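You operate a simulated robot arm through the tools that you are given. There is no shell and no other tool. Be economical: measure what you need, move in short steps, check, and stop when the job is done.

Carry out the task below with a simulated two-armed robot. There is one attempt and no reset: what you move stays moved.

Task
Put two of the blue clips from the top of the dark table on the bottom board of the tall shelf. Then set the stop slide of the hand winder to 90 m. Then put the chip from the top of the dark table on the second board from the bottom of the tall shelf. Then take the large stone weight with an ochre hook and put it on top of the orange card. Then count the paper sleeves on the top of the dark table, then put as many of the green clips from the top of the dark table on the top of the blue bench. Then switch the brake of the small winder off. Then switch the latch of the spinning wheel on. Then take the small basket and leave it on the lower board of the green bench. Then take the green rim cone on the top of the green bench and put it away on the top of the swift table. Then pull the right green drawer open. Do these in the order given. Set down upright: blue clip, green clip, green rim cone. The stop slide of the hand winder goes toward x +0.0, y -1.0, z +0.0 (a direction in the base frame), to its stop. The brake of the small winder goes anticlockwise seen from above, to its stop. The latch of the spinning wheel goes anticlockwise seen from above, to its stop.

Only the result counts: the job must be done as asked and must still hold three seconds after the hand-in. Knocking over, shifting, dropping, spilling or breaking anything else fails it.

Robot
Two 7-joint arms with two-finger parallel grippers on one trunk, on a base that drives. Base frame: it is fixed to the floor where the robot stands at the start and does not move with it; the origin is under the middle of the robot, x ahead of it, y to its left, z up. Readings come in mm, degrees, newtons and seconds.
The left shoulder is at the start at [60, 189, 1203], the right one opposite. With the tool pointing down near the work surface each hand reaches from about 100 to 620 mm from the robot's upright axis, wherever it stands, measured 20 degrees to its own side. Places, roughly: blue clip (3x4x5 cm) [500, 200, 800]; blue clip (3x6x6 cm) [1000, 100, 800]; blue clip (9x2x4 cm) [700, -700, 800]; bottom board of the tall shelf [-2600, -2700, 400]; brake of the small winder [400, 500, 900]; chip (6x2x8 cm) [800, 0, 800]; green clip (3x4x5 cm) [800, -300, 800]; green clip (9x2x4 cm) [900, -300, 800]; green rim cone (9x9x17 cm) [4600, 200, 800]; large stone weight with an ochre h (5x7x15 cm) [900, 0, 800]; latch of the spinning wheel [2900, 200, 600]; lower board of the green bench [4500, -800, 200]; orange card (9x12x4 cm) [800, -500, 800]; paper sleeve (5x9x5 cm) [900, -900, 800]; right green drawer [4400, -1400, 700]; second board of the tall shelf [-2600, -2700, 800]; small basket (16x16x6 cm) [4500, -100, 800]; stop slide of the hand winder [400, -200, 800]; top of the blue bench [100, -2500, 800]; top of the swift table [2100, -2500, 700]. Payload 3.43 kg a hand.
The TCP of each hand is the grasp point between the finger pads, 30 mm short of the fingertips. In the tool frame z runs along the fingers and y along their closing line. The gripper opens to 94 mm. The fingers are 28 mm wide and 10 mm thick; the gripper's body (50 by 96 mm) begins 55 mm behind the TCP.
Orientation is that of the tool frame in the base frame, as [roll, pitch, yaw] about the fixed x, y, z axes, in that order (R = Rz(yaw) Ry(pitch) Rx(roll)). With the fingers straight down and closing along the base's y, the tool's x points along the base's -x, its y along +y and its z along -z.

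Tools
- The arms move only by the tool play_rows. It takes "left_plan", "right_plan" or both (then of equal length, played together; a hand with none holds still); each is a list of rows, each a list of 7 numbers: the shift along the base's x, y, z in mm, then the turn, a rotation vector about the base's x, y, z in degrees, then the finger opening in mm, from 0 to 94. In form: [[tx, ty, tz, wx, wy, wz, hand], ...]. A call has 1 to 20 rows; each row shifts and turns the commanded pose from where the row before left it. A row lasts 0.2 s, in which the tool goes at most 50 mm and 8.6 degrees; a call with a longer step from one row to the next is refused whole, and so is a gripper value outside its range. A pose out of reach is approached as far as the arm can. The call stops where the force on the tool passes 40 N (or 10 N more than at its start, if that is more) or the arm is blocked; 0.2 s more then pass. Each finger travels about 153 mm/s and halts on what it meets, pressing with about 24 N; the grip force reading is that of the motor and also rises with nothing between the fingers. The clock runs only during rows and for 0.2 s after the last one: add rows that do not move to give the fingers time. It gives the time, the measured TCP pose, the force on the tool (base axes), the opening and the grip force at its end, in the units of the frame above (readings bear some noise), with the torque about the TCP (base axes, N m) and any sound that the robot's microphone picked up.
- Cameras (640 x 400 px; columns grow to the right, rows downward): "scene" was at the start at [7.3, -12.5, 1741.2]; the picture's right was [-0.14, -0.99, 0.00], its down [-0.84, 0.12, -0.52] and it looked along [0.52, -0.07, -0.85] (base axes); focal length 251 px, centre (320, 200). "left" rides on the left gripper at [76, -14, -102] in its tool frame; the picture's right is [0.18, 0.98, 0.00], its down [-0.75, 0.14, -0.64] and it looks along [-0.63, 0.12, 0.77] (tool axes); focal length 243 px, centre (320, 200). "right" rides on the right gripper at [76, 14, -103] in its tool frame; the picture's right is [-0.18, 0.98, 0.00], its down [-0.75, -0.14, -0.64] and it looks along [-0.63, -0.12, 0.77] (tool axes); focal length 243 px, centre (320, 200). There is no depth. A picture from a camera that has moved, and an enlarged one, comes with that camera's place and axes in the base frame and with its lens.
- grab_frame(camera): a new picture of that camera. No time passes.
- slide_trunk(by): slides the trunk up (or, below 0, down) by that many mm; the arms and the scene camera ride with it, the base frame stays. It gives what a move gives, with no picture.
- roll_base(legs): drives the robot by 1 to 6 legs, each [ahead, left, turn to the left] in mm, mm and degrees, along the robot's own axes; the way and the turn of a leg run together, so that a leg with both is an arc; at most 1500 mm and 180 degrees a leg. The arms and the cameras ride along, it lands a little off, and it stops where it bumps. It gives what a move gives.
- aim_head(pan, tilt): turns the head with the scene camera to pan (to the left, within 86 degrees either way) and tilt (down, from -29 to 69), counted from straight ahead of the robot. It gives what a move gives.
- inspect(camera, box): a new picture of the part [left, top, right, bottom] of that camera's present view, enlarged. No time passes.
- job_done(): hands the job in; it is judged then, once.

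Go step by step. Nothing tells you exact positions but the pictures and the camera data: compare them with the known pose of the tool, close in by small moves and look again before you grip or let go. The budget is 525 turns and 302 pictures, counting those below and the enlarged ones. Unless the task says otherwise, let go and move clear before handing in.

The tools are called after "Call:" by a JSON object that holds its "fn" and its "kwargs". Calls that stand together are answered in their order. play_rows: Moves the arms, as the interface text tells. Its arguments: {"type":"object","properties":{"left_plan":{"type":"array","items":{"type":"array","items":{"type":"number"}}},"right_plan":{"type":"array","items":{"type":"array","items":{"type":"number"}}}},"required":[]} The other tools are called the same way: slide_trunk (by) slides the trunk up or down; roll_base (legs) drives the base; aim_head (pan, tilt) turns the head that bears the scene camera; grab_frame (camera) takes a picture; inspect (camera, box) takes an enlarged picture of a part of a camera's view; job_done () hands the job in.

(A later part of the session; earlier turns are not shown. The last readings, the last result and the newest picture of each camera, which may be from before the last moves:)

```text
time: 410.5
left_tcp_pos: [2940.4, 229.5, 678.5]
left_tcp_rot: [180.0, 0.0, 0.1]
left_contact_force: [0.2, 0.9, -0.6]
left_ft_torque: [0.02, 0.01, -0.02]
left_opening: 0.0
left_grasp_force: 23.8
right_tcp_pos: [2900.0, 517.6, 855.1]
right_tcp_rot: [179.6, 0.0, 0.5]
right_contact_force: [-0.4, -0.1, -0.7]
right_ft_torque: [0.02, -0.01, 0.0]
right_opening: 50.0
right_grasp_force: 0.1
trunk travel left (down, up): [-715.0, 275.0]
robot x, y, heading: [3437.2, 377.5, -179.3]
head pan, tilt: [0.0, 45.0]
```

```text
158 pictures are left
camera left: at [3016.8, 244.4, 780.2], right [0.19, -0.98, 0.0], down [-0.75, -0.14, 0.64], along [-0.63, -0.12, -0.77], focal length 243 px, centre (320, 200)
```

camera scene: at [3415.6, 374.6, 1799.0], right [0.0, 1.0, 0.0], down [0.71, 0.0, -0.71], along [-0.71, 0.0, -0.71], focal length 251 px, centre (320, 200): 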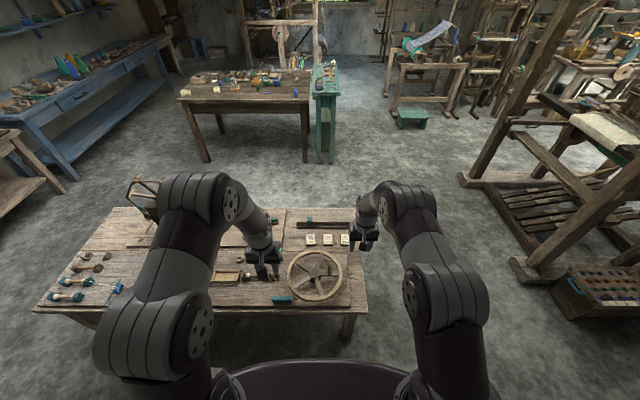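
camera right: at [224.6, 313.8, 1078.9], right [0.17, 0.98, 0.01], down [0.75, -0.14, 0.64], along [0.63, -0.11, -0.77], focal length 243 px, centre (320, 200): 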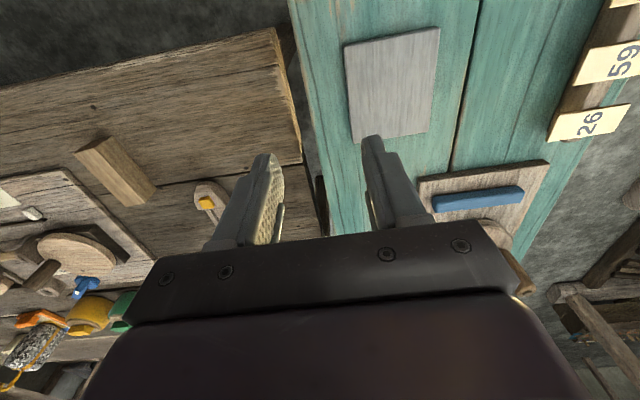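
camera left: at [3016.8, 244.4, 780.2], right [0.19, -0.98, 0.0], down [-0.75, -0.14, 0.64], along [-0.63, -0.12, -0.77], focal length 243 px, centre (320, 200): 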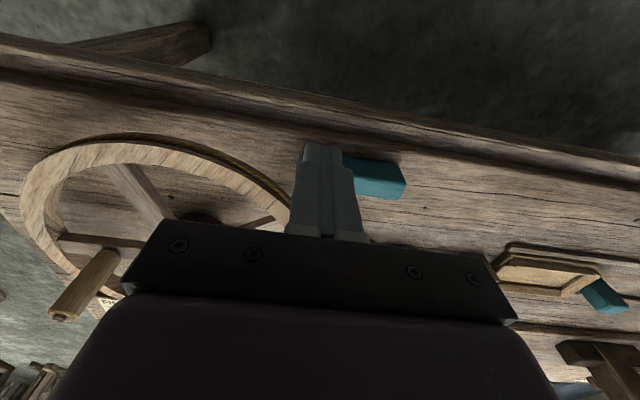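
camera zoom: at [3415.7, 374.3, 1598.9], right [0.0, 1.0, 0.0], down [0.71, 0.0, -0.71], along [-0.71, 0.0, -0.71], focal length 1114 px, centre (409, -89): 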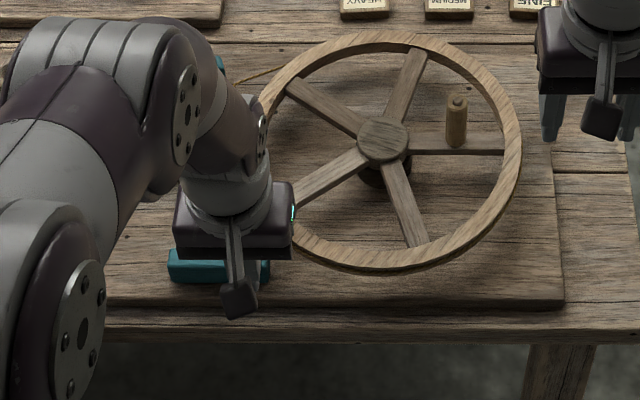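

The fingertip passed above the bar, so the bar is lower than estimated. I go back, descend until I touch the board, and push again.

Call:
{"fn": "play_rows", "kwargs": {"left_plan": [[10, 0, 2, 0, 0, 0, 0], [12, 0, 0, 0, 0, 0, 0], [10, 0, 0, 0, 0, 0, 0], [0, 0, -5, 0, 0, 0, 0], [0, 0, -5, 0, 0, 0, 0], [0, 0, -4, 0, 0, 0, 0], [0, 0, -4, 0, 0, 0, 0], [0, 0, -4, 0, 0, 0, 0], [0, 0, -4, 0, 0, 0, 0], [0, 0, -4, 0, 0, 0, 0]]}}

Call:
{"fn": "grab_frame", "kwargs": {"camera": "left"}}

```text
time: 412.7
left_tcp_pos: [2972.0, 229.2, 649.9]
left_tcp_rot: [180.0, 0.2, 0.1]
left_contact_force: [-0.1, 0.1, -0.2]
left_ft_torque: [-0.04, -0.01, 0.0]
left_opening: 0.0
left_grasp_force: 23.4
right_tcp_pos: [2898.7, 518.9, 855.8]
right_tcp_rot: [179.6, -0.1, 0.6]
right_contact_force: [0.5, 0.1, -0.2]
right_ft_torque: [-0.01, 0.0, -0.02]
right_opening: 50.2
right_grasp_force: 0.1
trunk travel left (down, up): [-715.0, 275.0]
robot x, y, heading: [3440.1, 378.9, -179.5]
head pan, tilt: [0.0, 45.0]
```

```text
157 pictures are left
camera left: at [3049.1, 244.1, 752.4], right [0.19, -0.98, 0.0], down [-0.75, -0.14, 0.64], along [-0.63, -0.12, -0.77], focal length 243 px, centre (320, 200)
```

left: 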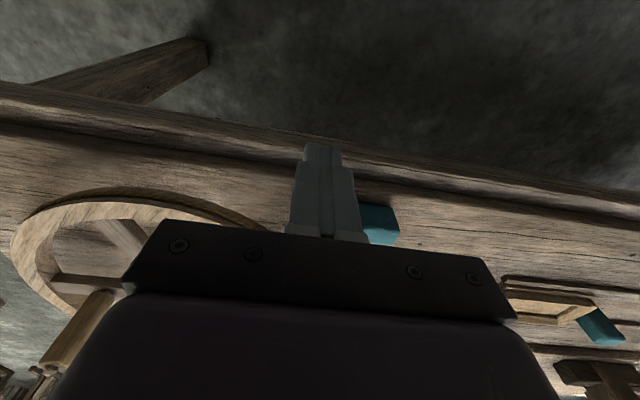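

Call:
{"fn": "play_rows", "kwargs": {"left_plan": [[0, 0, -4, 0, 0, 0, 0], [0, 0, -4, 0, 0, 0, 0], [0, 0, -4, 0, 0, 0, 0], [0, 0, -4, 0, 0, 0, 0], [0, 0, 0, 0, 0, 0, 0]]}}

Call:
{"fn": "grab_frame", "kwargs": {"camera": "left"}}

Call:
{"fn": "inspect", "kwargs": {"camera": "scene", "box": [250, 240, 330, 300]}}

```text
time: 413.9
left_tcp_pos: [2973.1, 228.9, 633.5]
left_tcp_rot: [179.9, 0.1, 0.1]
left_contact_force: [1.3, 0.7, -0.1]
left_ft_torque: [0.0, 0.0, -0.02]
left_opening: 0.2
left_grasp_force: 24.4
right_tcp_pos: [2898.5, 518.6, 856.5]
right_tcp_rot: [179.6, -0.1, 0.5]
right_contact_force: [0.0, 0.1, 0.9]
right_ft_torque: [0.0, -0.02, 0.01]
right_opening: 50.3
right_grasp_force: 0.1
trunk travel left (down, up): [-715.0, 275.0]
robot x, y, heading: [3434.6, 375.8, -179.5]
head pan, tilt: [0.0, 45.0]
```

```text
156 pictures are left
camera left: at [3049.1, 244.3, 736.4], right [0.19, -0.98, 0.0], down [-0.75, -0.14, 0.64], along [-0.63, -0.12, -0.77], focal length 243 px, centre (320, 200)
```

left: 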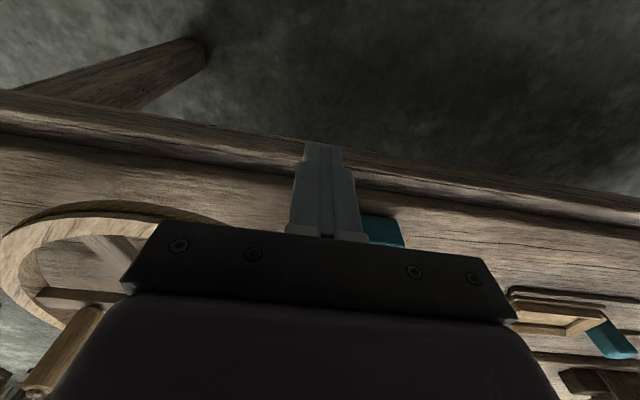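

```text
6.67 times, centred on (290, 270) of scene
camera zoom: at [3415.6, 374.3, 1598.9], right [0.0, 1.0, 0.0], down [0.71, 0.0, -0.71], along [-0.71, 0.0, -0.71], focal length 1670 px, centre (520, -267)
```

zoom: 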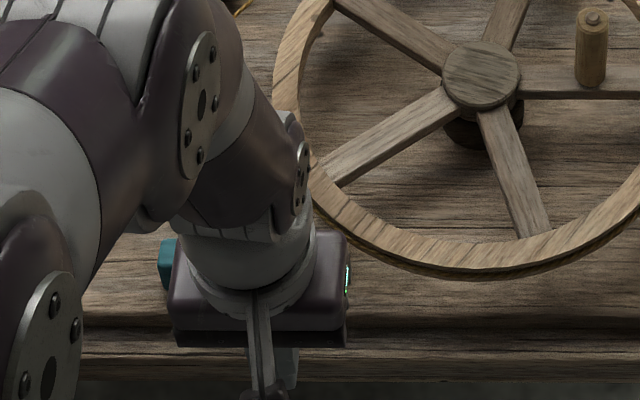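

Wide-baseline triangulation puts the bar at (2904,190,604) with its top near z≈612. I lower slightly from outside the edge and push toward -x again.

Call:
{"fn": "play_rows", "kwargs": {"left_plan": [[0, -2, -4, 0, 0, 0, 0], [-10, -2, -3, 0, 0, 0, 0], [-10, 0, 0, 0, 0, 0, 0], [-8, 0, 0, 0, 0, 0, 0], [-6, 0, 0, 0, 0, 0, 0], [-5, 0, 0, 0, 0, 0, 0], [0, 0, 0, 0, 0, 0, 0]]}}

Call:
{"fn": "grab_frame", "kwargs": {"camera": "left"}}

Call:
{"fn": "inspect", "kwargs": {"camera": "scene", "box": [250, 240, 330, 300]}}

```text
time: 415.5
left_tcp_pos: [2934.2, 225.7, 625.7]
left_tcp_rot: [179.9, 0.1, 0.1]
left_contact_force: [0.4, 0.3, 0.8]
left_ft_torque: [0.03, 0.0, -0.03]
left_opening: 0.1
left_grasp_force: 24.1
right_tcp_pos: [2899.5, 518.7, 855.3]
right_tcp_rot: [179.6, 0.0, 0.6]
right_contact_force: [0.6, 0.4, 0.3]
right_ft_torque: [0.01, 0.02, -0.03]
right_opening: 49.8
right_grasp_force: 0.1
trunk travel left (down, up): [-715.0, 275.0]
robot x, y, heading: [3436.1, 377.2, -179.9]
head pan, tilt: [0.0, 45.0]
```

```text
154 pictures are left
camera left: at [3009.9, 240.2, 729.0], right [0.19, -0.98, 0.0], down [-0.75, -0.14, 0.64], along [-0.63, -0.12, -0.77], focal length 243 px, centre (320, 200)
```

left: 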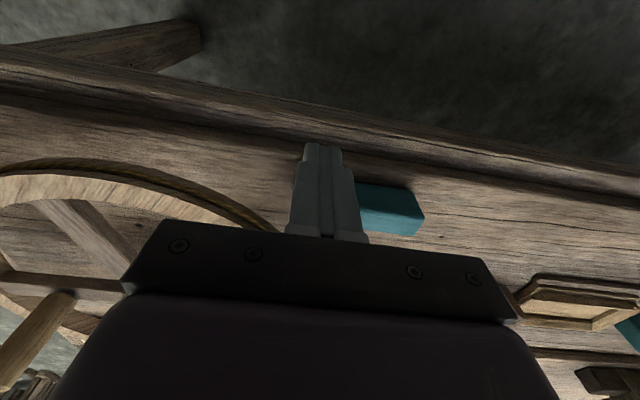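

```text
6.67 times, centred on (290, 270) of scene
camera zoom: at [3415.6, 374.3, 1598.9], right [0.0, 1.0, 0.0], down [0.71, 0.0, -0.71], along [-0.71, 0.0, -0.71], focal length 1670 px, centre (520, -267)
```

zoom: 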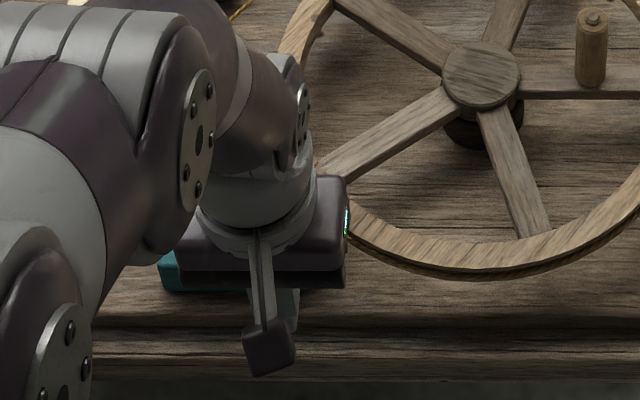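

Call:
{"fn": "play_rows", "kwargs": {"left_plan": [[-5, 0, 0, 0, 0, 0, 0], [-5, 0, 0, 0, 0, 0, 0], [-5, 0, 0, 0, 0, 0, 0], [-5, 0, 0, 0, 0, 0, 0], [0, 0, 0, 0, 0, 0, 0]]}}

Call:
{"fn": "grab_frame", "kwargs": {"camera": "left"}}

```text
time: 416.7
left_tcp_pos: [2913.1, 225.6, 626.4]
left_tcp_rot: [179.9, 0.1, 0.1]
left_contact_force: [0.1, 0.2, 0.2]
left_ft_torque: [-0.02, 0.01, 0.01]
left_opening: 0.1
left_grasp_force: 24.0
right_tcp_pos: [2898.5, 518.3, 855.2]
right_tcp_rot: [179.6, 0.0, 0.7]
right_contact_force: [-0.5, -0.5, 0.1]
right_ft_torque: [-0.02, 0.0, 0.0]
right_opening: 49.9
right_grasp_force: 0.1
trunk travel left (down, up): [-715.0, 275.0]
robot x, y, heading: [3435.0, 377.1, -179.8]
head pan, tilt: [0.0, 45.0]
```

```text
152 pictures are left
camera left: at [2990.2, 240.0, 729.1], right [0.19, -0.98, 0.0], down [-0.75, -0.14, 0.64], along [-0.63, -0.12, -0.77], focal length 243 px, centre (320, 200)
```

left: 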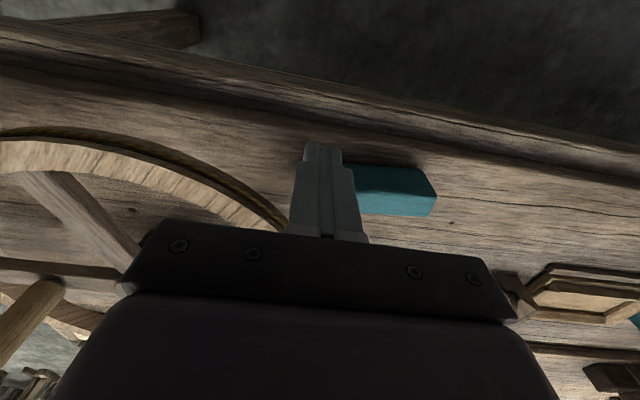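

The bar seems to be starting to turn with almost no resistance. I keep pushing.

Call:
{"fn": "play_rows", "kwargs": {"left_plan": [[-5, 0, 0, 0, 0, 0, 0], [-5, 0, 0, 0, 0, 0, 0], [-5, 0, 0, 0, 0, 0, 0], [0, 0, 0, 0, 0, 0, 0]]}}

Call:
{"fn": "grab_frame", "kwargs": {"camera": "left"}}

Call:
{"fn": "grab_frame", "kwargs": {"camera": "scene"}}

```text
time: 417.7
left_tcp_pos: [2898.2, 226.9, 626.7]
left_tcp_rot: [179.9, 0.1, 0.1]
left_contact_force: [0.2, -0.3, 0.7]
left_ft_torque: [0.02, 0.01, 0.03]
left_opening: 0.0
left_grasp_force: 24.1
right_tcp_pos: [2899.7, 519.0, 856.7]
right_tcp_rot: [179.6, -0.1, 0.6]
right_contact_force: [0.1, -0.5, 0.1]
right_ft_torque: [0.0, -0.02, 0.01]
right_opening: 49.9
right_grasp_force: 0.1
trunk travel left (down, up): [-715.0, 275.0]
robot x, y, heading: [3437.0, 377.8, -179.9]
head pan, tilt: [0.0, 45.0]
```

```text
151 pictures are left
camera left: at [2974.9, 240.0, 729.5], right [0.19, -0.98, 0.0], down [-0.75, -0.14, 0.64], along [-0.63, -0.12, -0.77], focal length 243 px, centre (320, 200)
```

left: 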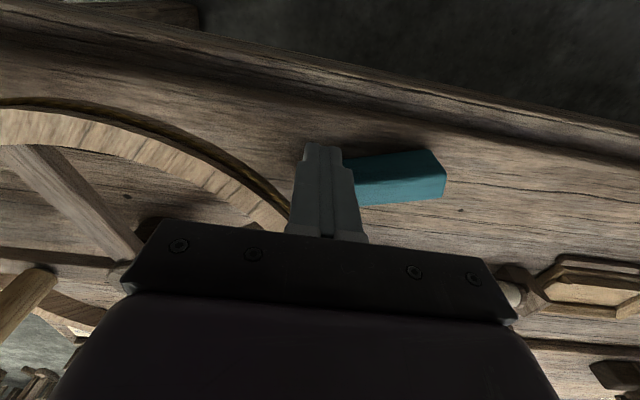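

```text
150 pictures are left
camera scene: at [3415.6, 374.3, 1598.9], right [0.0, 1.0, 0.0], down [0.71, 0.0, -0.71], along [-0.71, 0.0, -0.71], focal length 251 px, centre (320, 200)
```

scene: 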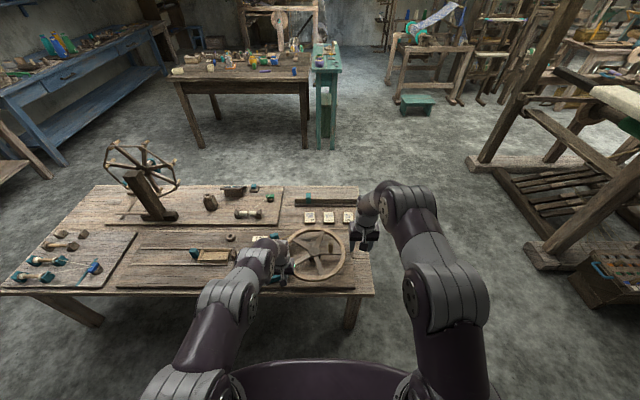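

It's rotating the right way. I continue until it reaches its stop.

Call:
{"fn": "play_rows", "kwargs": {"left_plan": [[-5, -1, 0, 0, 0, 0, 0], [-5, -1, 0, 0, 0, 0, 0], [-5, -2, 0, 0, 0, 0, 0], [-5, -2, 0, 0, 0, 0, 0], [-5, -2, 0, 0, 0, 0, 0], [-5, -3, 0, 0, 0, 0, 0], [0, 0, 0, 0, 0, 0, 0]]}}

Call:
{"fn": "grab_frame", "kwargs": {"camera": "left"}}

```text
time: 419.1
left_tcp_pos: [2878.1, 218.7, 626.8]
left_tcp_rot: [-179.8, -0.9, 0.1]
left_contact_force: [11.3, 16.1, -5.0]
left_ft_torque: [0.39, -0.28, -0.09]
left_opening: 0.0
left_grasp_force: 23.8
left hand out of reach, approached as far as the arm can: row 6
right_tcp_pos: [2900.8, 522.4, 856.4]
right_tcp_rot: [179.4, 0.0, 0.5]
right_contact_force: [-0.2, 0.5, 0.2]
right_ft_torque: [0.01, 0.01, -0.01]
right_opening: 50.2
right_grasp_force: 0.1
trunk travel left (down, up): [-715.0, 275.0]
robot x, y, heading: [3436.7, 378.9, -179.9]
head pan, tilt: [0.0, 45.0]
stopped in row 6 (left hand): the force on the tool passed its limit (the readings are from after the stop); the commanded pose is now the measured one
```

```text
149 pictures are left
camera left: at [2953.2, 233.6, 730.8], right [0.19, -0.98, 0.0], down [-0.76, -0.14, 0.63], along [-0.62, -0.12, -0.78], focal length 243 px, centre (320, 200)
```

left: 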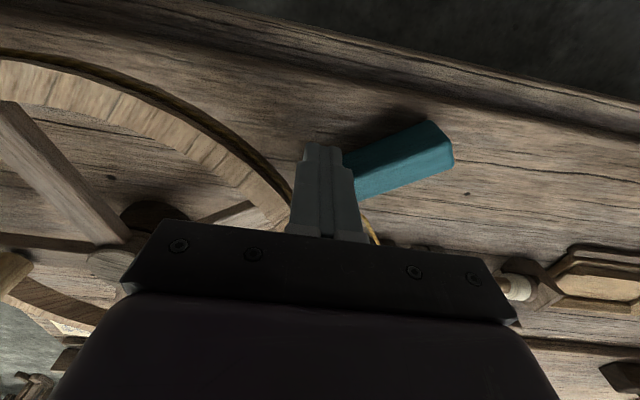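

Call:
{"fn": "play_rows", "kwargs": {"left_plan": [[0, 0, 0, 0, 0, 0, 0], [-4, -1, 0, 0, 0, 0, 0], [-4, -1, 0, 0, 0, 0, 0], [-4, -1, 0, 0, 0, 0, 0]]}}

Call:
{"fn": "grab_frame", "kwargs": {"camera": "left"}}

```text
time: 420.1
left_tcp_pos: [2877.7, 219.6, 626.2]
left_tcp_rot: [-180.0, -0.9, 0.0]
left_contact_force: [22.3, 17.8, -5.3]
left_ft_torque: [0.4, -0.55, -0.04]
left_opening: 0.0
left_grasp_force: 24.1
left hand out of reach, approached as far as the arm can: row 2, 3, 4
right_tcp_pos: [2899.9, 521.1, 857.3]
right_tcp_rot: [179.5, 0.1, 0.6]
right_contact_force: [0.0, 0.4, -0.2]
right_ft_torque: [-0.01, 0.01, -0.03]
right_opening: 50.2
right_grasp_force: 0.1
trunk travel left (down, up): [-715.0, 275.0]
robot x, y, heading: [3439.4, 382.3, -180.1]
head pan, tilt: [0.0, 45.0]
```

```text
148 pictures are left
camera left: at [2953.1, 233.2, 731.0], right [0.19, -0.98, 0.0], down [-0.76, -0.14, 0.63], along [-0.62, -0.12, -0.78], focal length 243 px, centre (320, 200)
```

left: 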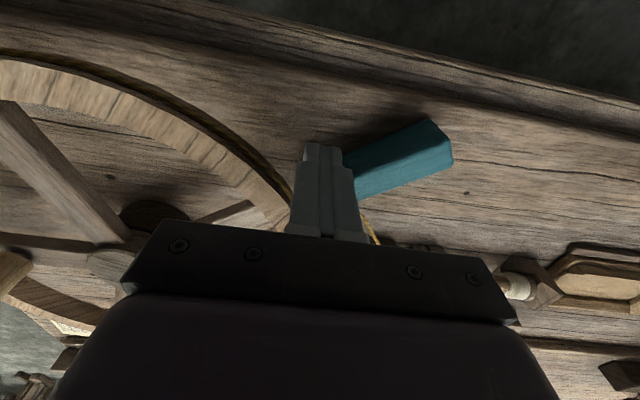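

It's at its stop. I back off, rise clear, and verify.

Call:
{"fn": "play_rows", "kwargs": {"left_plan": [[14, 2, 0, 0, 0.9, 0, 0], [0, 0, 30, 0, 0, 0, 0], [0, 0, 45, 0, 0, 0, 0], [0, 0, 45, 0, 0, 0, 0], [0, 0, 45, 0, 0, 0, 0], [0, 0, 45, 0, 0, 0, 0], [0, 0, 0, 0, 0, 0, 0]]}}

Call:
{"fn": "grab_frame", "kwargs": {"camera": "left"}}

Call:
{"fn": "inspect", "kwargs": {"camera": "scene", "box": [220, 200, 380, 310]}}

```text
time: 421.7
left_tcp_pos: [2890.5, 219.6, 834.5]
left_tcp_rot: [-179.8, 0.1, 0.2]
left_contact_force: [-1.9, -0.7, -0.5]
left_ft_torque: [0.0, 0.01, 0.0]
left_opening: 0.0
left_grasp_force: 23.6
right_tcp_pos: [2899.4, 520.3, 855.5]
right_tcp_rot: [179.6, -0.1, 0.5]
right_contact_force: [-0.8, 0.2, 0.5]
right_ft_torque: [0.03, 0.0, 0.01]
right_opening: 49.9
right_grasp_force: 0.0
trunk travel left (down, up): [-715.0, 275.0]
robot x, y, heading: [3437.2, 378.0, -179.5]
head pan, tilt: [0.0, 45.0]
```

```text
147 pictures are left
camera left: at [2968.0, 233.9, 938.4], right [0.19, -0.98, 0.0], down [-0.75, -0.14, 0.64], along [-0.63, -0.12, -0.77], focal length 243 px, centre (320, 200)
```

left: 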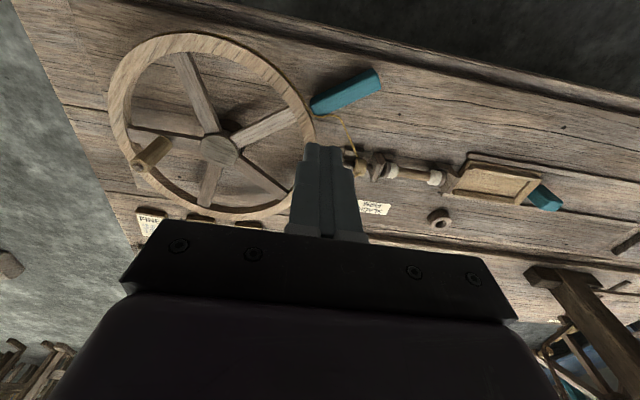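

```text
3.64 times, centred on (300, 255) of scene
camera zoom: at [3415.4, 374.6, 1598.9], right [0.0, 1.0, 0.0], down [0.71, 0.0, -0.71], along [-0.71, 0.0, -0.71], focal length 911 px, centre (393, 0)
```

zoom: 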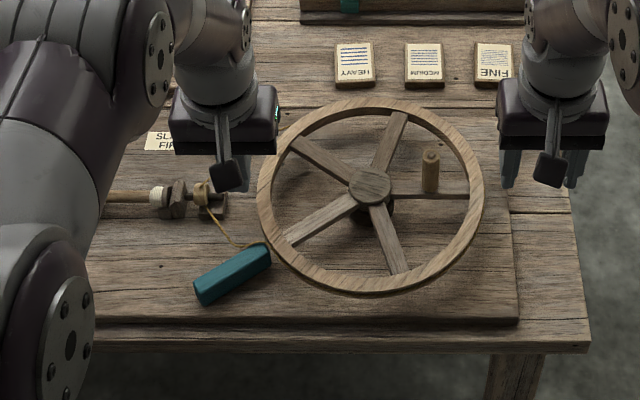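

The latch now engages the rim. Next the green bench: I raise the trunk, turn around and look at it.

Call:
{"fn": "slide_trunk", "kwargs": {"by": 260}}

Call:
{"fn": "roll_base", "kwargs": {"legs": [[-100, 0, 0], [0, 0, 180], [0, -300, 0]]}}

Call:
{"fn": "aim_head", "kwargs": {"pan": 0, "tilt": 35}}

Call:
{"fn": "grab_frame", "kwargs": {"camera": "scene"}}

```text
time: 424.3
left_tcp_pos: [2891.2, 220.2, 1095.2]
left_tcp_rot: [-179.8, 0.2, 0.1]
left_contact_force: [-0.7, -0.5, 0.7]
left_ft_torque: [0.01, 0.02, 0.01]
left_opening: 0.1
left_grasp_force: 24.5
right_tcp_pos: [2899.4, 521.3, 1115.9]
right_tcp_rot: [179.6, 0.0, 0.5]
right_contact_force: [-0.3, 0.0, -1.3]
right_ft_torque: [0.0, 0.02, -0.02]
right_opening: 50.1
right_grasp_force: 0.1
trunk travel left (down, up): [-975.0, 15.0]
robot x, y, heading: [3437.3, 376.1, -180.0]
head pan, tilt: [0.0, 45.0]
```

```text
time: 434.5
left_tcp_pos: [4088.1, 245.7, 1095.6]
left_tcp_rot: [-179.8, 0.1, -179.0]
left_contact_force: [-0.4, -0.3, -0.1]
left_ft_torque: [0.01, 0.0, 0.01]
left_opening: 0.0
left_grasp_force: 23.9
right_tcp_pos: [4084.2, -55.3, 1115.4]
right_tcp_rot: [179.7, 0.0, -178.6]
right_contact_force: [-0.3, 1.0, 0.2]
right_ft_torque: [-0.03, 0.03, 0.01]
right_opening: 49.8
right_grasp_force: 0.2
trunk travel left (down, up): [-975.0, 15.0]
robot x, y, heading: [3544.2, 75.9, 1.1]
head pan, tilt: [0.0, 45.0]
```

```text
time: 435.2
left_tcp_pos: [4088.2, 243.2, 1094.8]
left_tcp_rot: [-179.9, 0.1, -178.9]
left_contact_force: [-0.2, 0.0, -0.3]
left_ft_torque: [0.03, 0.01, 0.0]
left_opening: 0.0
left_grasp_force: 24.0
right_tcp_pos: [4085.1, -58.4, 1116.1]
right_tcp_rot: [179.6, -0.1, -178.5]
right_contact_force: [-0.5, 0.0, -0.4]
right_ft_torque: [0.02, -0.05, 0.04]
right_opening: 49.9
right_grasp_force: 0.0
trunk travel left (down, up): [-975.0, 15.0]
robot x, y, heading: [3543.5, 78.1, 1.4]
head pan, tilt: [0.0, 35.0]
```

```text
145 pictures are left
camera scene: at [3572.3, 74.3, 1873.7], right [0.02, -1.0, 0.0], down [-0.57, -0.01, -0.82], along [0.82, 0.02, -0.57], focal length 251 px, centre (320, 200)
```

scene: 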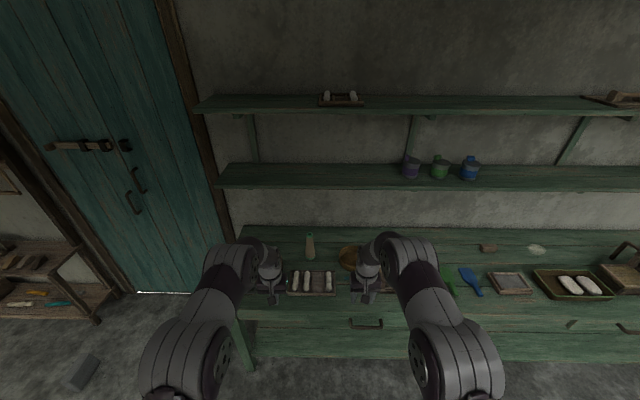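

Call:
{"fn": "play_rows", "kwargs": {"right_plan": [[0, -45, 0, 0, 0, 0, 50], [0, -45, 0, 0, 0, 0, 50], [0, -45, 0, 0, 0, 0, 50], [0, -45, 0, 0, 0, 0, 50]]}}

Call:
{"fn": "inspect", "kwargs": {"camera": "scene", "box": [240, 215, 440, 345]}}

Call:
{"fn": "grab_frame", "kwargs": {"camera": "left"}}

```text
time: 436.2
left_tcp_pos: [4088.1, 243.3, 1095.6]
left_tcp_rot: [-179.9, 0.2, -179.1]
left_contact_force: [-0.3, 0.5, -0.5]
left_ft_torque: [0.04, 0.01, 0.0]
left_opening: 0.0
left_grasp_force: 23.8
right_tcp_pos: [4086.2, -237.9, 1112.9]
right_tcp_rot: [179.5, 0.0, -178.5]
right_contact_force: [-0.3, -0.3, 0.5]
right_ft_torque: [-0.01, 0.03, -0.04]
right_opening: 50.0
right_grasp_force: 0.1
trunk travel left (down, up): [-975.0, 15.0]
robot x, y, heading: [3544.1, 76.0, 1.1]
head pan, tilt: [0.0, 35.0]
```

```text
3.08 times, centred on (340, 280) of scene
camera zoom: at [3572.3, 72.5, 1873.8], right [0.02, -1.0, 0.0], down [-0.57, -0.01, -0.82], along [0.82, 0.02, -0.57], focal length 771 px, centre (258, -46)
```

zoom: 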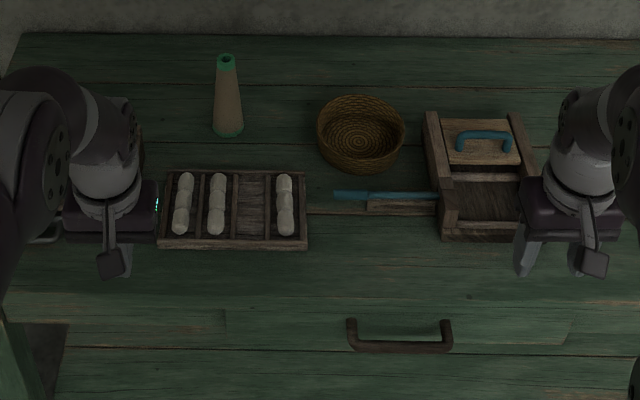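

```text
143 pictures are left
camera left: at [4012.4, 227.2, 1198.4], right [-0.2, 0.98, 0.0], down [0.75, 0.15, 0.64], along [0.63, 0.13, -0.77], focal length 243 px, centre (320, 200)
```

left: 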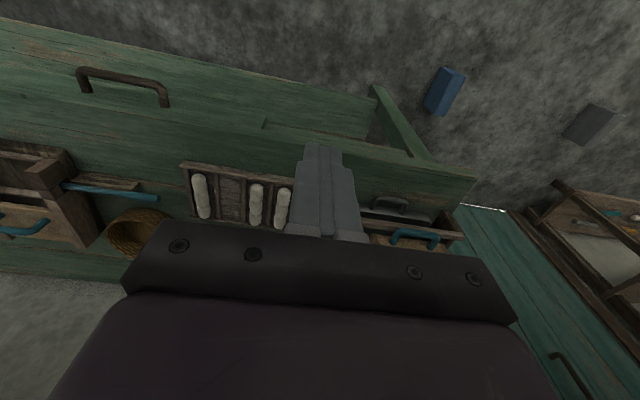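

The basket is a round woven one with its front rim at about (4447,-84). I retract the hands, lower the trunk a little, and approach the bench.

Call:
{"fn": "play_rows", "kwargs": {"left_plan": [[-45, 0, 0, 0, 0, 0, 0], [-45, 10, 0, 0, 0, 0, 0], [-45, 10, 0, 0, 0, 0, 0], [-45, 10, 0, 0, 0, 0, 0], [0, 0, 0, 0, 0, 0, 0]], "right_plan": [[-45, 0, 0, 0, 0, 0, 50], [-45, 0, 0, 0, 0, 0, 50], [-20, 30, 0, 0, 0, 0, 50], [0, 40, 0, 0, 0, 0, 50], [0, 40, 0, 0, 0, 0, 50]]}}

Call:
{"fn": "slide_trunk", "kwargs": {"by": -100}}

Call:
{"fn": "roll_base", "kwargs": {"legs": [[380, 0, -1.1]]}}

Call:
{"fn": "grab_frame", "kwargs": {"camera": "right"}}

Call:
{"fn": "grab_frame", "kwargs": {"camera": "scene"}}

```text
time: 437.4
left_tcp_pos: [3907.6, 274.4, 1096.2]
left_tcp_rot: [-179.8, 0.1, -179.0]
left_contact_force: [0.5, -0.3, 0.6]
left_ft_torque: [-0.03, 0.0, -0.03]
left_opening: 0.0
left_grasp_force: 24.0
right_tcp_pos: [3974.5, -125.1, 1115.5]
right_tcp_rot: [179.6, 0.0, -178.7]
right_contact_force: [-0.5, 0.1, 0.3]
right_ft_torque: [0.01, 0.01, 0.02]
right_opening: 50.0
right_grasp_force: 0.1
trunk travel left (down, up): [-975.0, 15.0]
robot x, y, heading: [3544.1, 73.9, 0.9]
head pan, tilt: [0.0, 35.0]
```

```text
time: 438.8
left_tcp_pos: [3907.4, 274.3, 996.2]
left_tcp_rot: [-179.9, 0.1, -179.0]
left_contact_force: [0.3, 0.6, -0.1]
left_ft_torque: [0.0, 0.0, 0.01]
left_opening: 0.0
left_grasp_force: 24.0
right_tcp_pos: [3974.9, -125.8, 1014.2]
right_tcp_rot: [179.6, 0.0, -178.4]
right_contact_force: [0.3, -0.1, 0.3]
right_ft_torque: [-0.02, 0.01, -0.01]
right_opening: 50.1
right_grasp_force: 0.0
trunk travel left (down, up): [-875.0, 115.0]
robot x, y, heading: [3543.2, 76.9, 1.2]
head pan, tilt: [0.0, 35.0]
```

```text
time: 441.2
left_tcp_pos: [4289.0, 270.2, 995.9]
left_tcp_rot: [-179.9, 0.1, 179.8]
left_contact_force: [0.4, -0.4, 0.5]
left_ft_torque: [-0.02, 0.0, -0.03]
left_opening: 0.0
left_grasp_force: 24.0
right_tcp_pos: [4348.8, -130.7, 1015.3]
right_tcp_rot: [179.6, 0.0, -179.6]
right_contact_force: [-0.3, -0.7, -0.6]
right_ft_torque: [-0.01, 0.0, 0.0]
right_opening: 50.1
right_grasp_force: 0.1
trunk travel left (down, up): [-875.0, 115.0]
robot x, y, heading: [3921.6, 79.4, -0.3]
head pan, tilt: [0.0, 35.0]
```

```text
142 pictures are left
camera right: at [4272.4, -118.4, 1118.7], right [0.18, 0.98, 0.01], down [0.75, -0.14, 0.64], along [0.63, -0.11, -0.77], focal length 243 px, centre (320, 200)
```

right: 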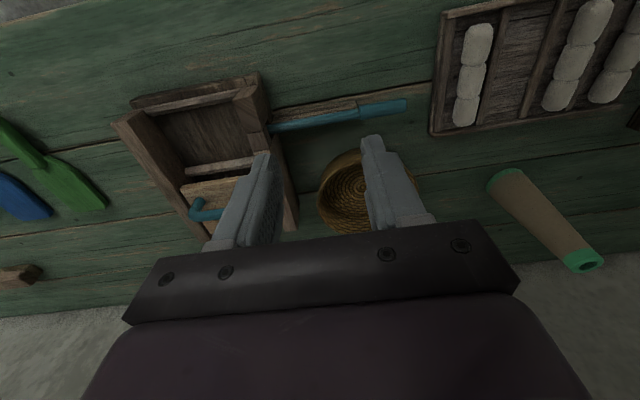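

```text
141 pictures are left
camera scene: at [3949.5, 77.6, 1773.8], right [0.0, -1.0, 0.0], down [-0.57, 0.0, -0.82], along [0.82, 0.0, -0.57], focal length 251 px, centre (320, 200)
```

scene: 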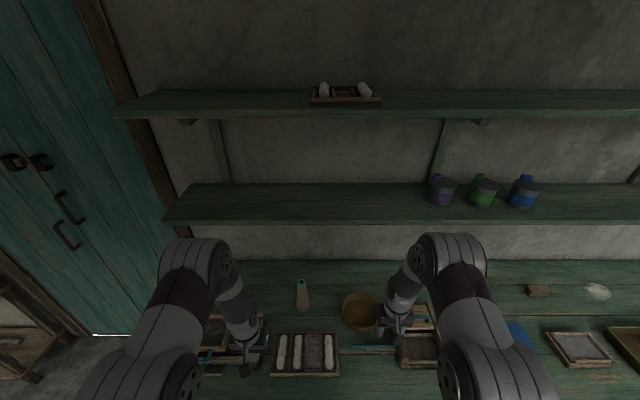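

Call:
{"fn": "inspect", "kwargs": {"camera": "scene", "box": [320, 270, 410, 345]}}

Call:
{"fn": "inspect", "kwargs": {"camera": "right", "box": [290, 90, 450, 240]}}

```text
5.33 times, centred on (365, 308) of scene
camera zoom: at [3949.5, 77.6, 1773.8], right [0.0, -1.0, 0.0], down [-0.57, 0.0, -0.82], along [0.82, 0.0, -0.57], focal length 1336 px, centre (80, -373)
```

zoom: 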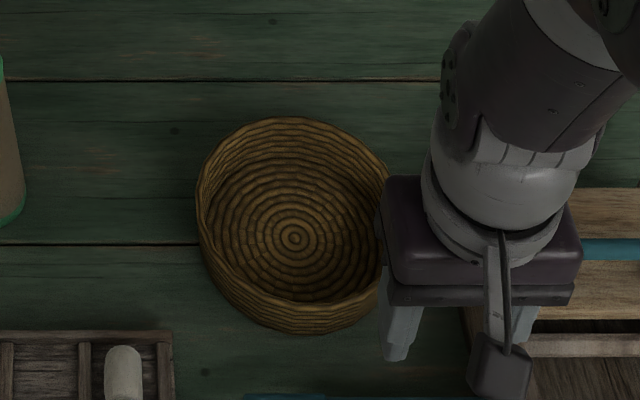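

```text
2.67 times, centred on (370, 165) of right
camera zoom: at [4272.4, -118.4, 1118.7], right [0.18, 0.98, 0.01], down [0.75, -0.14, 0.64], along [0.63, -0.11, -0.77], focal length 647 px, centre (187, 293)
```

zoom: 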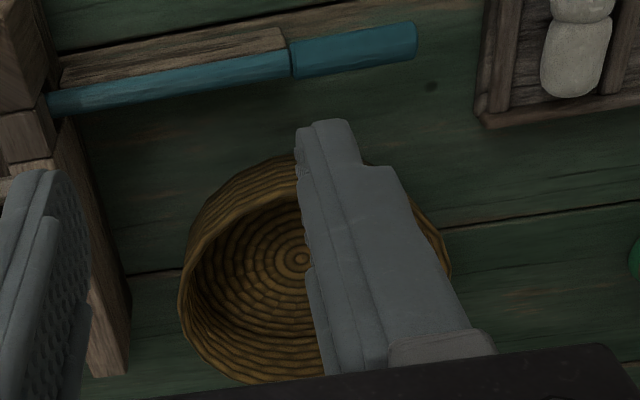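

The basket floor is at z≈764, rim ≈818, near rim at x≈4458. I move the right hand there, turned to close along x.

Call:
{"fn": "play_rows", "kwargs": {"right_plan": [[10, 4, -10, 0, 0, 8.2, 40], [10, 4, -10, 0, 0, 8.2, 40], [10, 4, -10, 0, 0, 8.2, 40], [10, 4, -10, 0, 0, 8.2, 40], [10, 4, -10, 0, 0, 8.2, 40], [10, 4, -10, 0, 0, 8.2, 40], [10, 4, -10, 0, 0, 8.2, 40], [10, 4, -10, 0, 0, 8.2, 40], [10, 3, -10, 0, 0, 8.2, 40], [9, 3, -10, 0, 0, 8.2, 40], [9, 3, -10, 0, 0, 7.5, 40], [0, 0, -20, 0, 0, 0, 40], [0, 0, 0, 0, 0, 0, 40]]}}

Call:
{"fn": "grab_frame", "kwargs": {"camera": "right"}}

Call:
{"fn": "inspect", "kwargs": {"camera": "scene", "box": [320, 270, 410, 345]}}

```text
time: 444.0
left_tcp_pos: [4289.5, 270.8, 995.6]
left_tcp_rot: [-179.8, 0.1, 179.8]
left_contact_force: [0.1, -0.1, 0.8]
left_ft_torque: [-0.01, 0.01, -0.04]
left_opening: 0.0
left_grasp_force: 23.9
right_tcp_pos: [4457.6, -90.2, 884.9]
right_tcp_rot: [179.6, 0.0, -90.2]
right_contact_force: [-0.6, 0.4, 0.4]
right_ft_torque: [-0.02, 0.02, -0.02]
right_opening: 39.7
right_grasp_force: 0.1
trunk travel left (down, up): [-875.0, 115.0]
robot x, y, heading: [3922.0, 80.3, 0.1]
head pan, tilt: [0.0, 35.0]
```

```text
138 pictures are left
camera right: at [4443.5, -166.1, 988.5], right [-0.98, 0.19, 0.01], down [0.15, 0.75, 0.64], along [0.11, 0.63, -0.77], focal length 243 px, centre (320, 200)
```

right: 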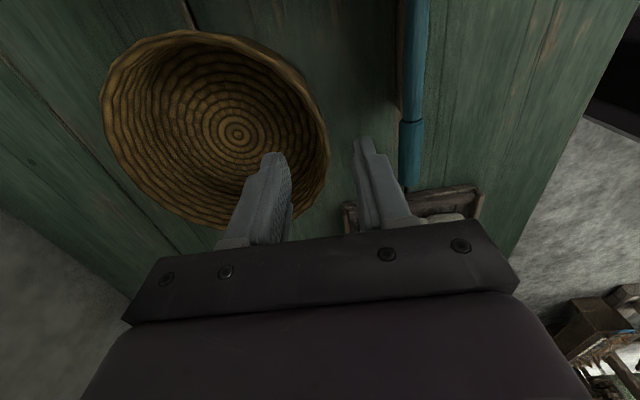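

```text
5.33 times, centred on (365, 308) of scene
camera zoom: at [3950.3, 77.8, 1773.8], right [0.0, -1.0, 0.0], down [-0.57, 0.0, -0.82], along [0.82, 0.0, -0.57], focal length 1336 px, centre (80, -373)
```

zoom: 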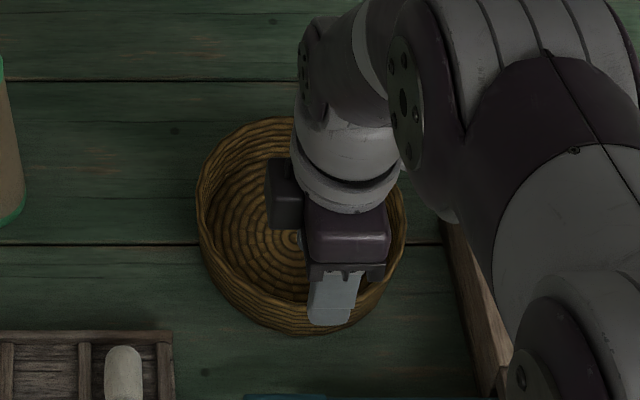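

Call:
{"fn": "play_rows", "kwargs": {"right_plan": [[0, -3, -25, 0, 0, 0, 40], [0, 0, -20, 0, 0, 0, 40], [0, 0, -10, 0, 0, 0, 40], [0, 0, -4, 0, 0, 0, 40], [0, 0, 0, 0, 0, 0, 40]]}}

Call:
{"fn": "grab_frame", "kwargs": {"camera": "right"}}

```text
time: 445.2
left_tcp_pos: [4289.5, 271.6, 996.9]
left_tcp_rot: [-179.8, 0.1, 179.9]
left_contact_force: [-0.3, -0.1, 0.6]
left_ft_torque: [-0.01, 0.05, -0.02]
left_opening: 0.0
left_grasp_force: 24.1
right_tcp_pos: [4456.7, -93.1, 825.8]
right_tcp_rot: [179.5, 0.0, -90.2]
right_contact_force: [0.7, 0.7, -0.8]
right_ft_torque: [0.02, 0.03, -0.01]
right_opening: 39.8
right_grasp_force: 0.1
trunk travel left (down, up): [-875.0, 115.0]
robot x, y, heading: [3918.8, 80.7, -0.1]
head pan, tilt: [0.0, 35.0]
```

```text
136 pictures are left
camera right: at [4443.3, -169.4, 928.9], right [-0.98, 0.19, 0.01], down [0.15, 0.75, 0.64], along [0.11, 0.63, -0.77], focal length 243 px, centre (320, 200)
```

right: 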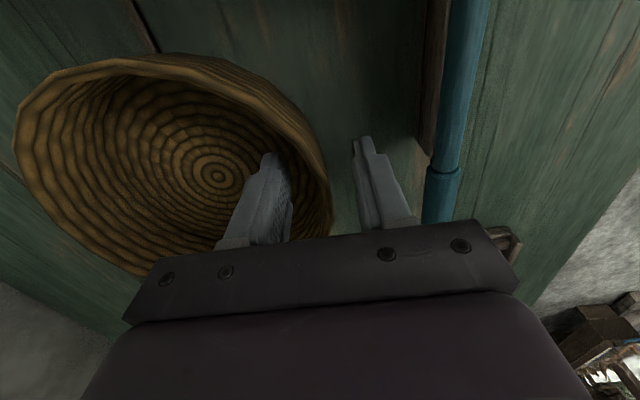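

The rim is between the fingers. I close and lift a little.

Call:
{"fn": "play_rows", "kwargs": {"right_plan": [[0, 0, 0, 0, 0, 0, 2], [0, 0, 0, 0, 0, 0, 2], [0, 0, 0, 0, 0, 0, 2], [0, 0, 5, 0, 0, 0, 2], [0, 0, 15, 0, 0, 0, 2], [0, 0, 30, 0, 0, 0, 2], [0, 0, 0, 0, 0, 0, 2]]}}

Call:
{"fn": "grab_frame", "kwargs": {"camera": "right"}}

Call:
{"fn": "inspect", "kwargs": {"camera": "scene", "box": [260, 250, 440, 370]}}

```text
time: 446.8
left_tcp_pos: [4290.2, 269.6, 995.2]
left_tcp_rot: [-179.9, 0.0, 180.0]
left_contact_force: [1.1, -0.4, -0.6]
left_ft_torque: [0.03, 0.02, -0.03]
left_opening: 0.0
left_grasp_force: 24.2
right_tcp_pos: [4458.1, -92.2, 877.1]
right_tcp_rot: [179.4, 0.1, -90.2]
right_contact_force: [0.0, 0.2, -0.9]
right_ft_torque: [0.01, 0.04, 0.02]
right_opening: 10.6
right_grasp_force: 24.1
trunk travel left (down, up): [-875.0, 115.0]
robot x, y, heading: [3921.8, 83.0, 0.1]
head pan, tilt: [0.0, 35.0]
```

```text
135 pictures are left
camera right: at [4444.0, -169.6, 979.9], right [-0.98, 0.19, 0.01], down [0.15, 0.75, 0.64], along [0.11, 0.63, -0.77], focal length 243 px, centre (320, 200)
```

right: 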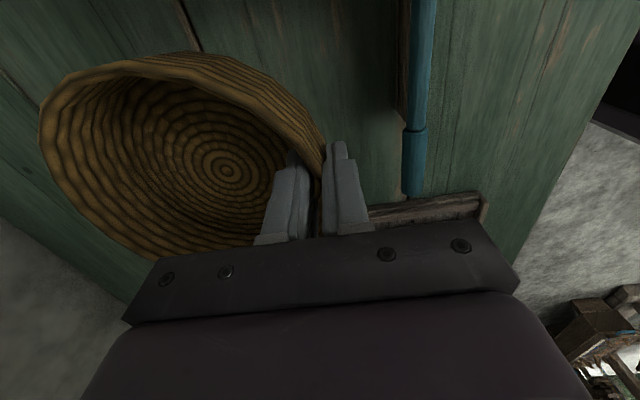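

```text
3.33 times, centred on (350, 310) of scene
camera zoom: at [3951.3, 77.4, 1773.7], right [0.0, -1.0, 0.0], down [-0.57, 0.0, -0.82], along [0.82, 0.0, -0.57], focal length 835 px, centre (220, -167)
```

zoom: 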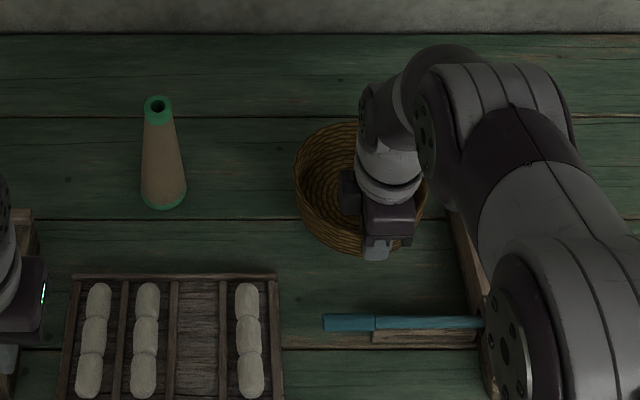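

Basket held. I lift it higher, back away and look at the lower board.

Call:
{"fn": "play_rows", "kwargs": {"right_plan": [[0, 0, 40, 0, 0, 0, 2], [0, 0, 40, 0, 0, 0, 2], [0, 0, 0, 0, 0, 0, 2]]}}

Call:
{"fn": "roll_base", "kwargs": {"legs": [[-500, 0, 0], [0, -300, 0]]}}

Call:
{"fn": "aim_head", "kwargs": {"pan": 0, "tilt": 45}}

Call:
{"fn": "grab_frame", "kwargs": {"camera": "scene"}}

```text
time: 447.6
left_tcp_pos: [4290.3, 269.8, 995.8]
left_tcp_rot: [-179.9, 0.0, 179.9]
left_contact_force: [0.2, 0.0, 0.4]
left_ft_torque: [0.0, -0.04, 0.01]
left_opening: 0.3
left_grasp_force: 23.7
right_tcp_pos: [4457.8, -92.0, 957.2]
right_tcp_rot: [179.5, 0.0, -90.1]
right_contact_force: [0.2, -0.4, -1.6]
right_ft_torque: [0.02, 0.08, 0.01]
right_opening: 10.6
right_grasp_force: 23.8
trunk travel left (down, up): [-875.0, 115.0]
robot x, y, heading: [3925.0, 79.5, 0.1]
head pan, tilt: [0.0, 35.0]
```

```text
time: 452.1
left_tcp_pos: [3792.5, -28.9, 994.6]
left_tcp_rot: [-179.8, 0.1, -180.0]
left_contact_force: [0.4, 0.2, 0.1]
left_ft_torque: [-0.01, -0.03, 0.04]
left_opening: 0.0
left_grasp_force: 23.7
right_tcp_pos: [3959.7, -392.1, 956.2]
right_tcp_rot: [179.6, -0.1, -89.9]
right_contact_force: [-1.0, -0.4, -0.8]
right_ft_torque: [0.0, 0.03, 0.02]
right_opening: 10.3
right_grasp_force: 23.9
trunk travel left (down, up): [-875.0, 115.0]
robot x, y, heading: [3429.8, -216.4, 0.1]
head pan, tilt: [0.0, 35.0]
```

```text
time: 452.9
left_tcp_pos: [3794.2, -29.8, 995.6]
left_tcp_rot: [-179.9, 0.1, -180.0]
left_contact_force: [-0.8, 0.0, 0.3]
left_ft_torque: [-0.01, -0.01, 0.01]
left_opening: 0.0
left_grasp_force: 23.5
right_tcp_pos: [3961.1, -392.7, 957.4]
right_tcp_rot: [179.6, 0.0, -89.9]
right_contact_force: [0.7, 0.1, -0.9]
right_ft_torque: [0.02, 0.05, 0.02]
right_opening: 10.4
right_grasp_force: 24.1
trunk travel left (down, up): [-875.0, 115.0]
robot x, y, heading: [3427.4, -221.2, -0.2]
head pan, tilt: [0.0, 45.0]
```

```text
133 pictures are left
camera scene: at [3447.2, -223.7, 1759.0], right [0.0, -1.0, 0.0], down [-0.71, 0.0, -0.71], along [0.71, 0.0, -0.71], focal length 251 px, centre (320, 200)
```

scene: 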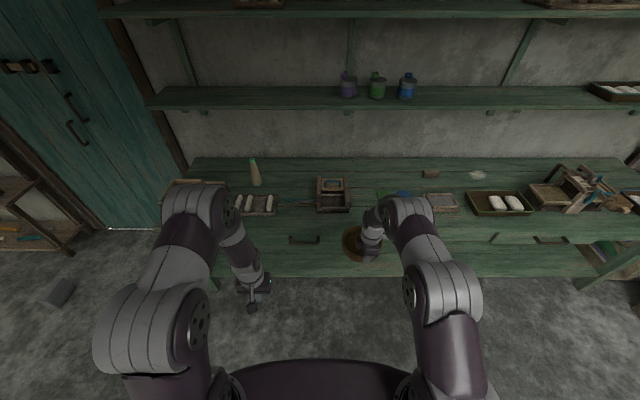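

I lower the trunk for the lower board (staying back from the bench) and look.

Call:
{"fn": "slide_trunk", "kwargs": {"by": -400}}

Call:
{"fn": "slide_trunk", "kwargs": {"by": -230}}

Call:
{"fn": "aim_head", "kwargs": {"pan": 0, "tilt": 30}}

Call:
{"fn": "grab_frame", "kwargs": {"camera": "scene"}}

Call:
{"fn": "grab_frame", "kwargs": {"camera": "left"}}

```text
time: 456.7
left_tcp_pos: [3791.5, -27.7, 595.4]
left_tcp_rot: [179.9, 0.1, 180.0]
left_contact_force: [0.5, 0.5, 0.4]
left_ft_torque: [0.0, 0.02, 0.01]
left_opening: 0.0
left_grasp_force: 24.0
right_tcp_pos: [3960.8, -391.1, 556.5]
right_tcp_rot: [179.5, 0.0, -90.0]
right_contact_force: [-0.1, -0.3, -1.7]
right_ft_torque: [-0.02, 0.07, 0.01]
right_opening: 10.7
right_grasp_force: 24.2
trunk travel left (down, up): [-475.0, 515.0]
robot x, y, heading: [3425.7, -222.1, -0.1]
head pan, tilt: [0.0, 45.0]
```

```text
time: 459.1
left_tcp_pos: [3792.4, -27.6, 364.7]
left_tcp_rot: [-179.9, 0.0, 180.0]
left_contact_force: [-0.3, -0.4, -0.9]
left_ft_torque: [0.03, 0.01, 0.0]
left_opening: 0.3
left_grasp_force: 24.1
right_tcp_pos: [3958.8, -391.6, 327.1]
right_tcp_rot: [179.5, 0.1, -90.0]
right_contact_force: [-0.1, 0.0, -0.4]
right_ft_torque: [-0.03, 0.08, 0.01]
right_opening: 10.7
right_grasp_force: 24.1
trunk travel left (down, up): [-245.0, 745.0]
robot x, y, heading: [3430.1, -220.4, 0.0]
head pan, tilt: [0.0, 45.0]
```

```text
time: 459.9
left_tcp_pos: [3793.0, -29.8, 365.9]
left_tcp_rot: [-179.9, 0.1, -179.9]
left_contact_force: [0.6, 0.7, -0.9]
left_ft_torque: [-0.03, 0.01, 0.02]
left_opening: 0.1
left_grasp_force: 23.8
right_tcp_pos: [3961.0, -392.0, 327.9]
right_tcp_rot: [179.6, 0.0, -90.0]
right_contact_force: [0.4, 0.4, -1.1]
right_ft_torque: [-0.02, 0.09, -0.01]
right_opening: 10.3
right_grasp_force: 23.9
trunk travel left (down, up): [-245.0, 745.0]
robot x, y, heading: [3424.6, -225.8, 0.0]
head pan, tilt: [0.0, 30.0]
```

```text
132 pictures are left
camera scene: at [3456.2, -222.7, 1151.5], right [0.0, -1.0, 0.0], down [-0.5, 0.0, -0.87], along [0.87, 0.0, -0.5], focal length 251 px, centre (320, 200)
```

scene: 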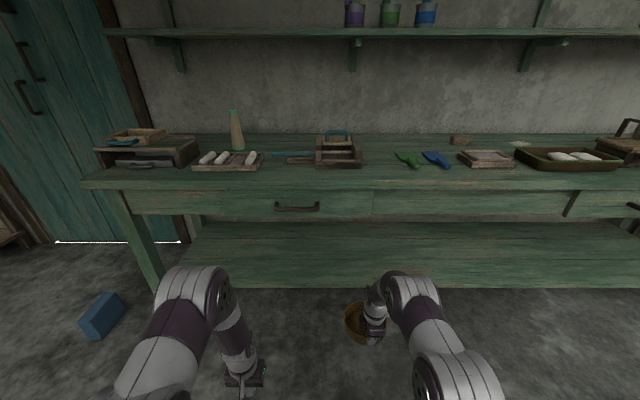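

```text
131 pictures are left
camera left: at [3716.1, -42.9, 468.7], right [-0.18, 0.98, 0.0], down [0.75, 0.14, 0.64], along [0.63, 0.12, -0.77], focal length 243 px, centre (320, 200)
```

left: 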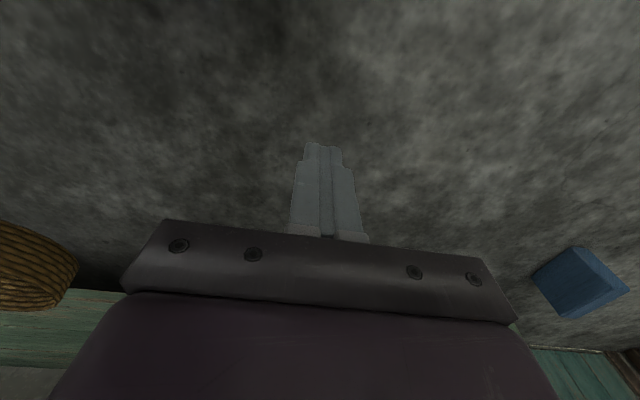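

The lower board is empty, its front edge at about x=4253, z≈229. I drive the basket in over it.

Call:
{"fn": "roll_base", "kwargs": {"legs": [[230, 0, 0]]}}

Call:
{"fn": "grab_frame", "kwargs": {"camera": "scene"}}

Call:
{"fn": "grab_frame", "kwargs": {"camera": "right"}}

```text
time: 461.6
left_tcp_pos: [4024.3, -27.9, 366.3]
left_tcp_rot: [-180.0, 0.0, -179.9]
left_contact_force: [0.1, 0.3, 0.3]
left_ft_torque: [0.02, 0.05, -0.01]
left_opening: 0.0
left_grasp_force: 24.2
right_tcp_pos: [4192.7, -390.8, 326.5]
right_tcp_rot: [179.6, 0.0, -90.0]
right_contact_force: [-1.2, -0.2, -1.1]
right_ft_torque: [-0.04, 0.06, 0.01]
right_opening: 10.4
right_grasp_force: 24.6
trunk travel left (down, up): [-245.0, 745.0]
robot x, y, heading: [3660.1, -221.7, -0.0]
head pan, tilt: [0.0, 30.0]
```

```text
130 pictures are left
camera scene: at [3688.5, -222.3, 1151.5], right [0.0, -1.0, 0.0], down [-0.5, 0.0, -0.87], along [0.87, 0.0, -0.5], focal length 251 px, centre (320, 200)
```

scene: 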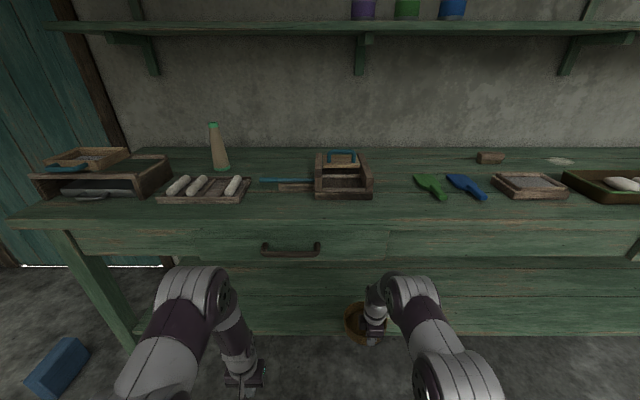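

```text
129 pictures are left
camera right: at [4179.7, -467.1, 429.8], right [-0.98, 0.18, 0.01], down [0.15, 0.75, 0.64], along [0.11, 0.63, -0.77], focal length 243 px, centre (320, 200)
```

right: 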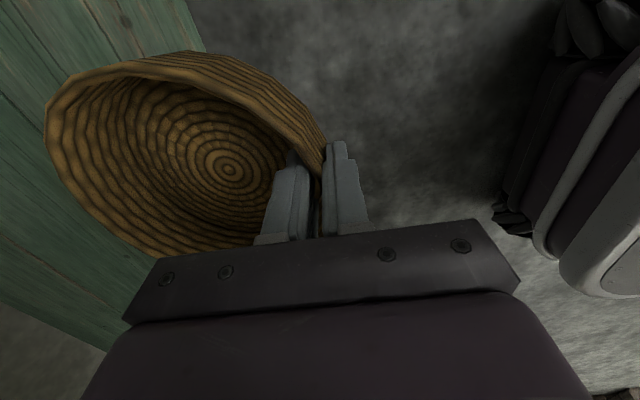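

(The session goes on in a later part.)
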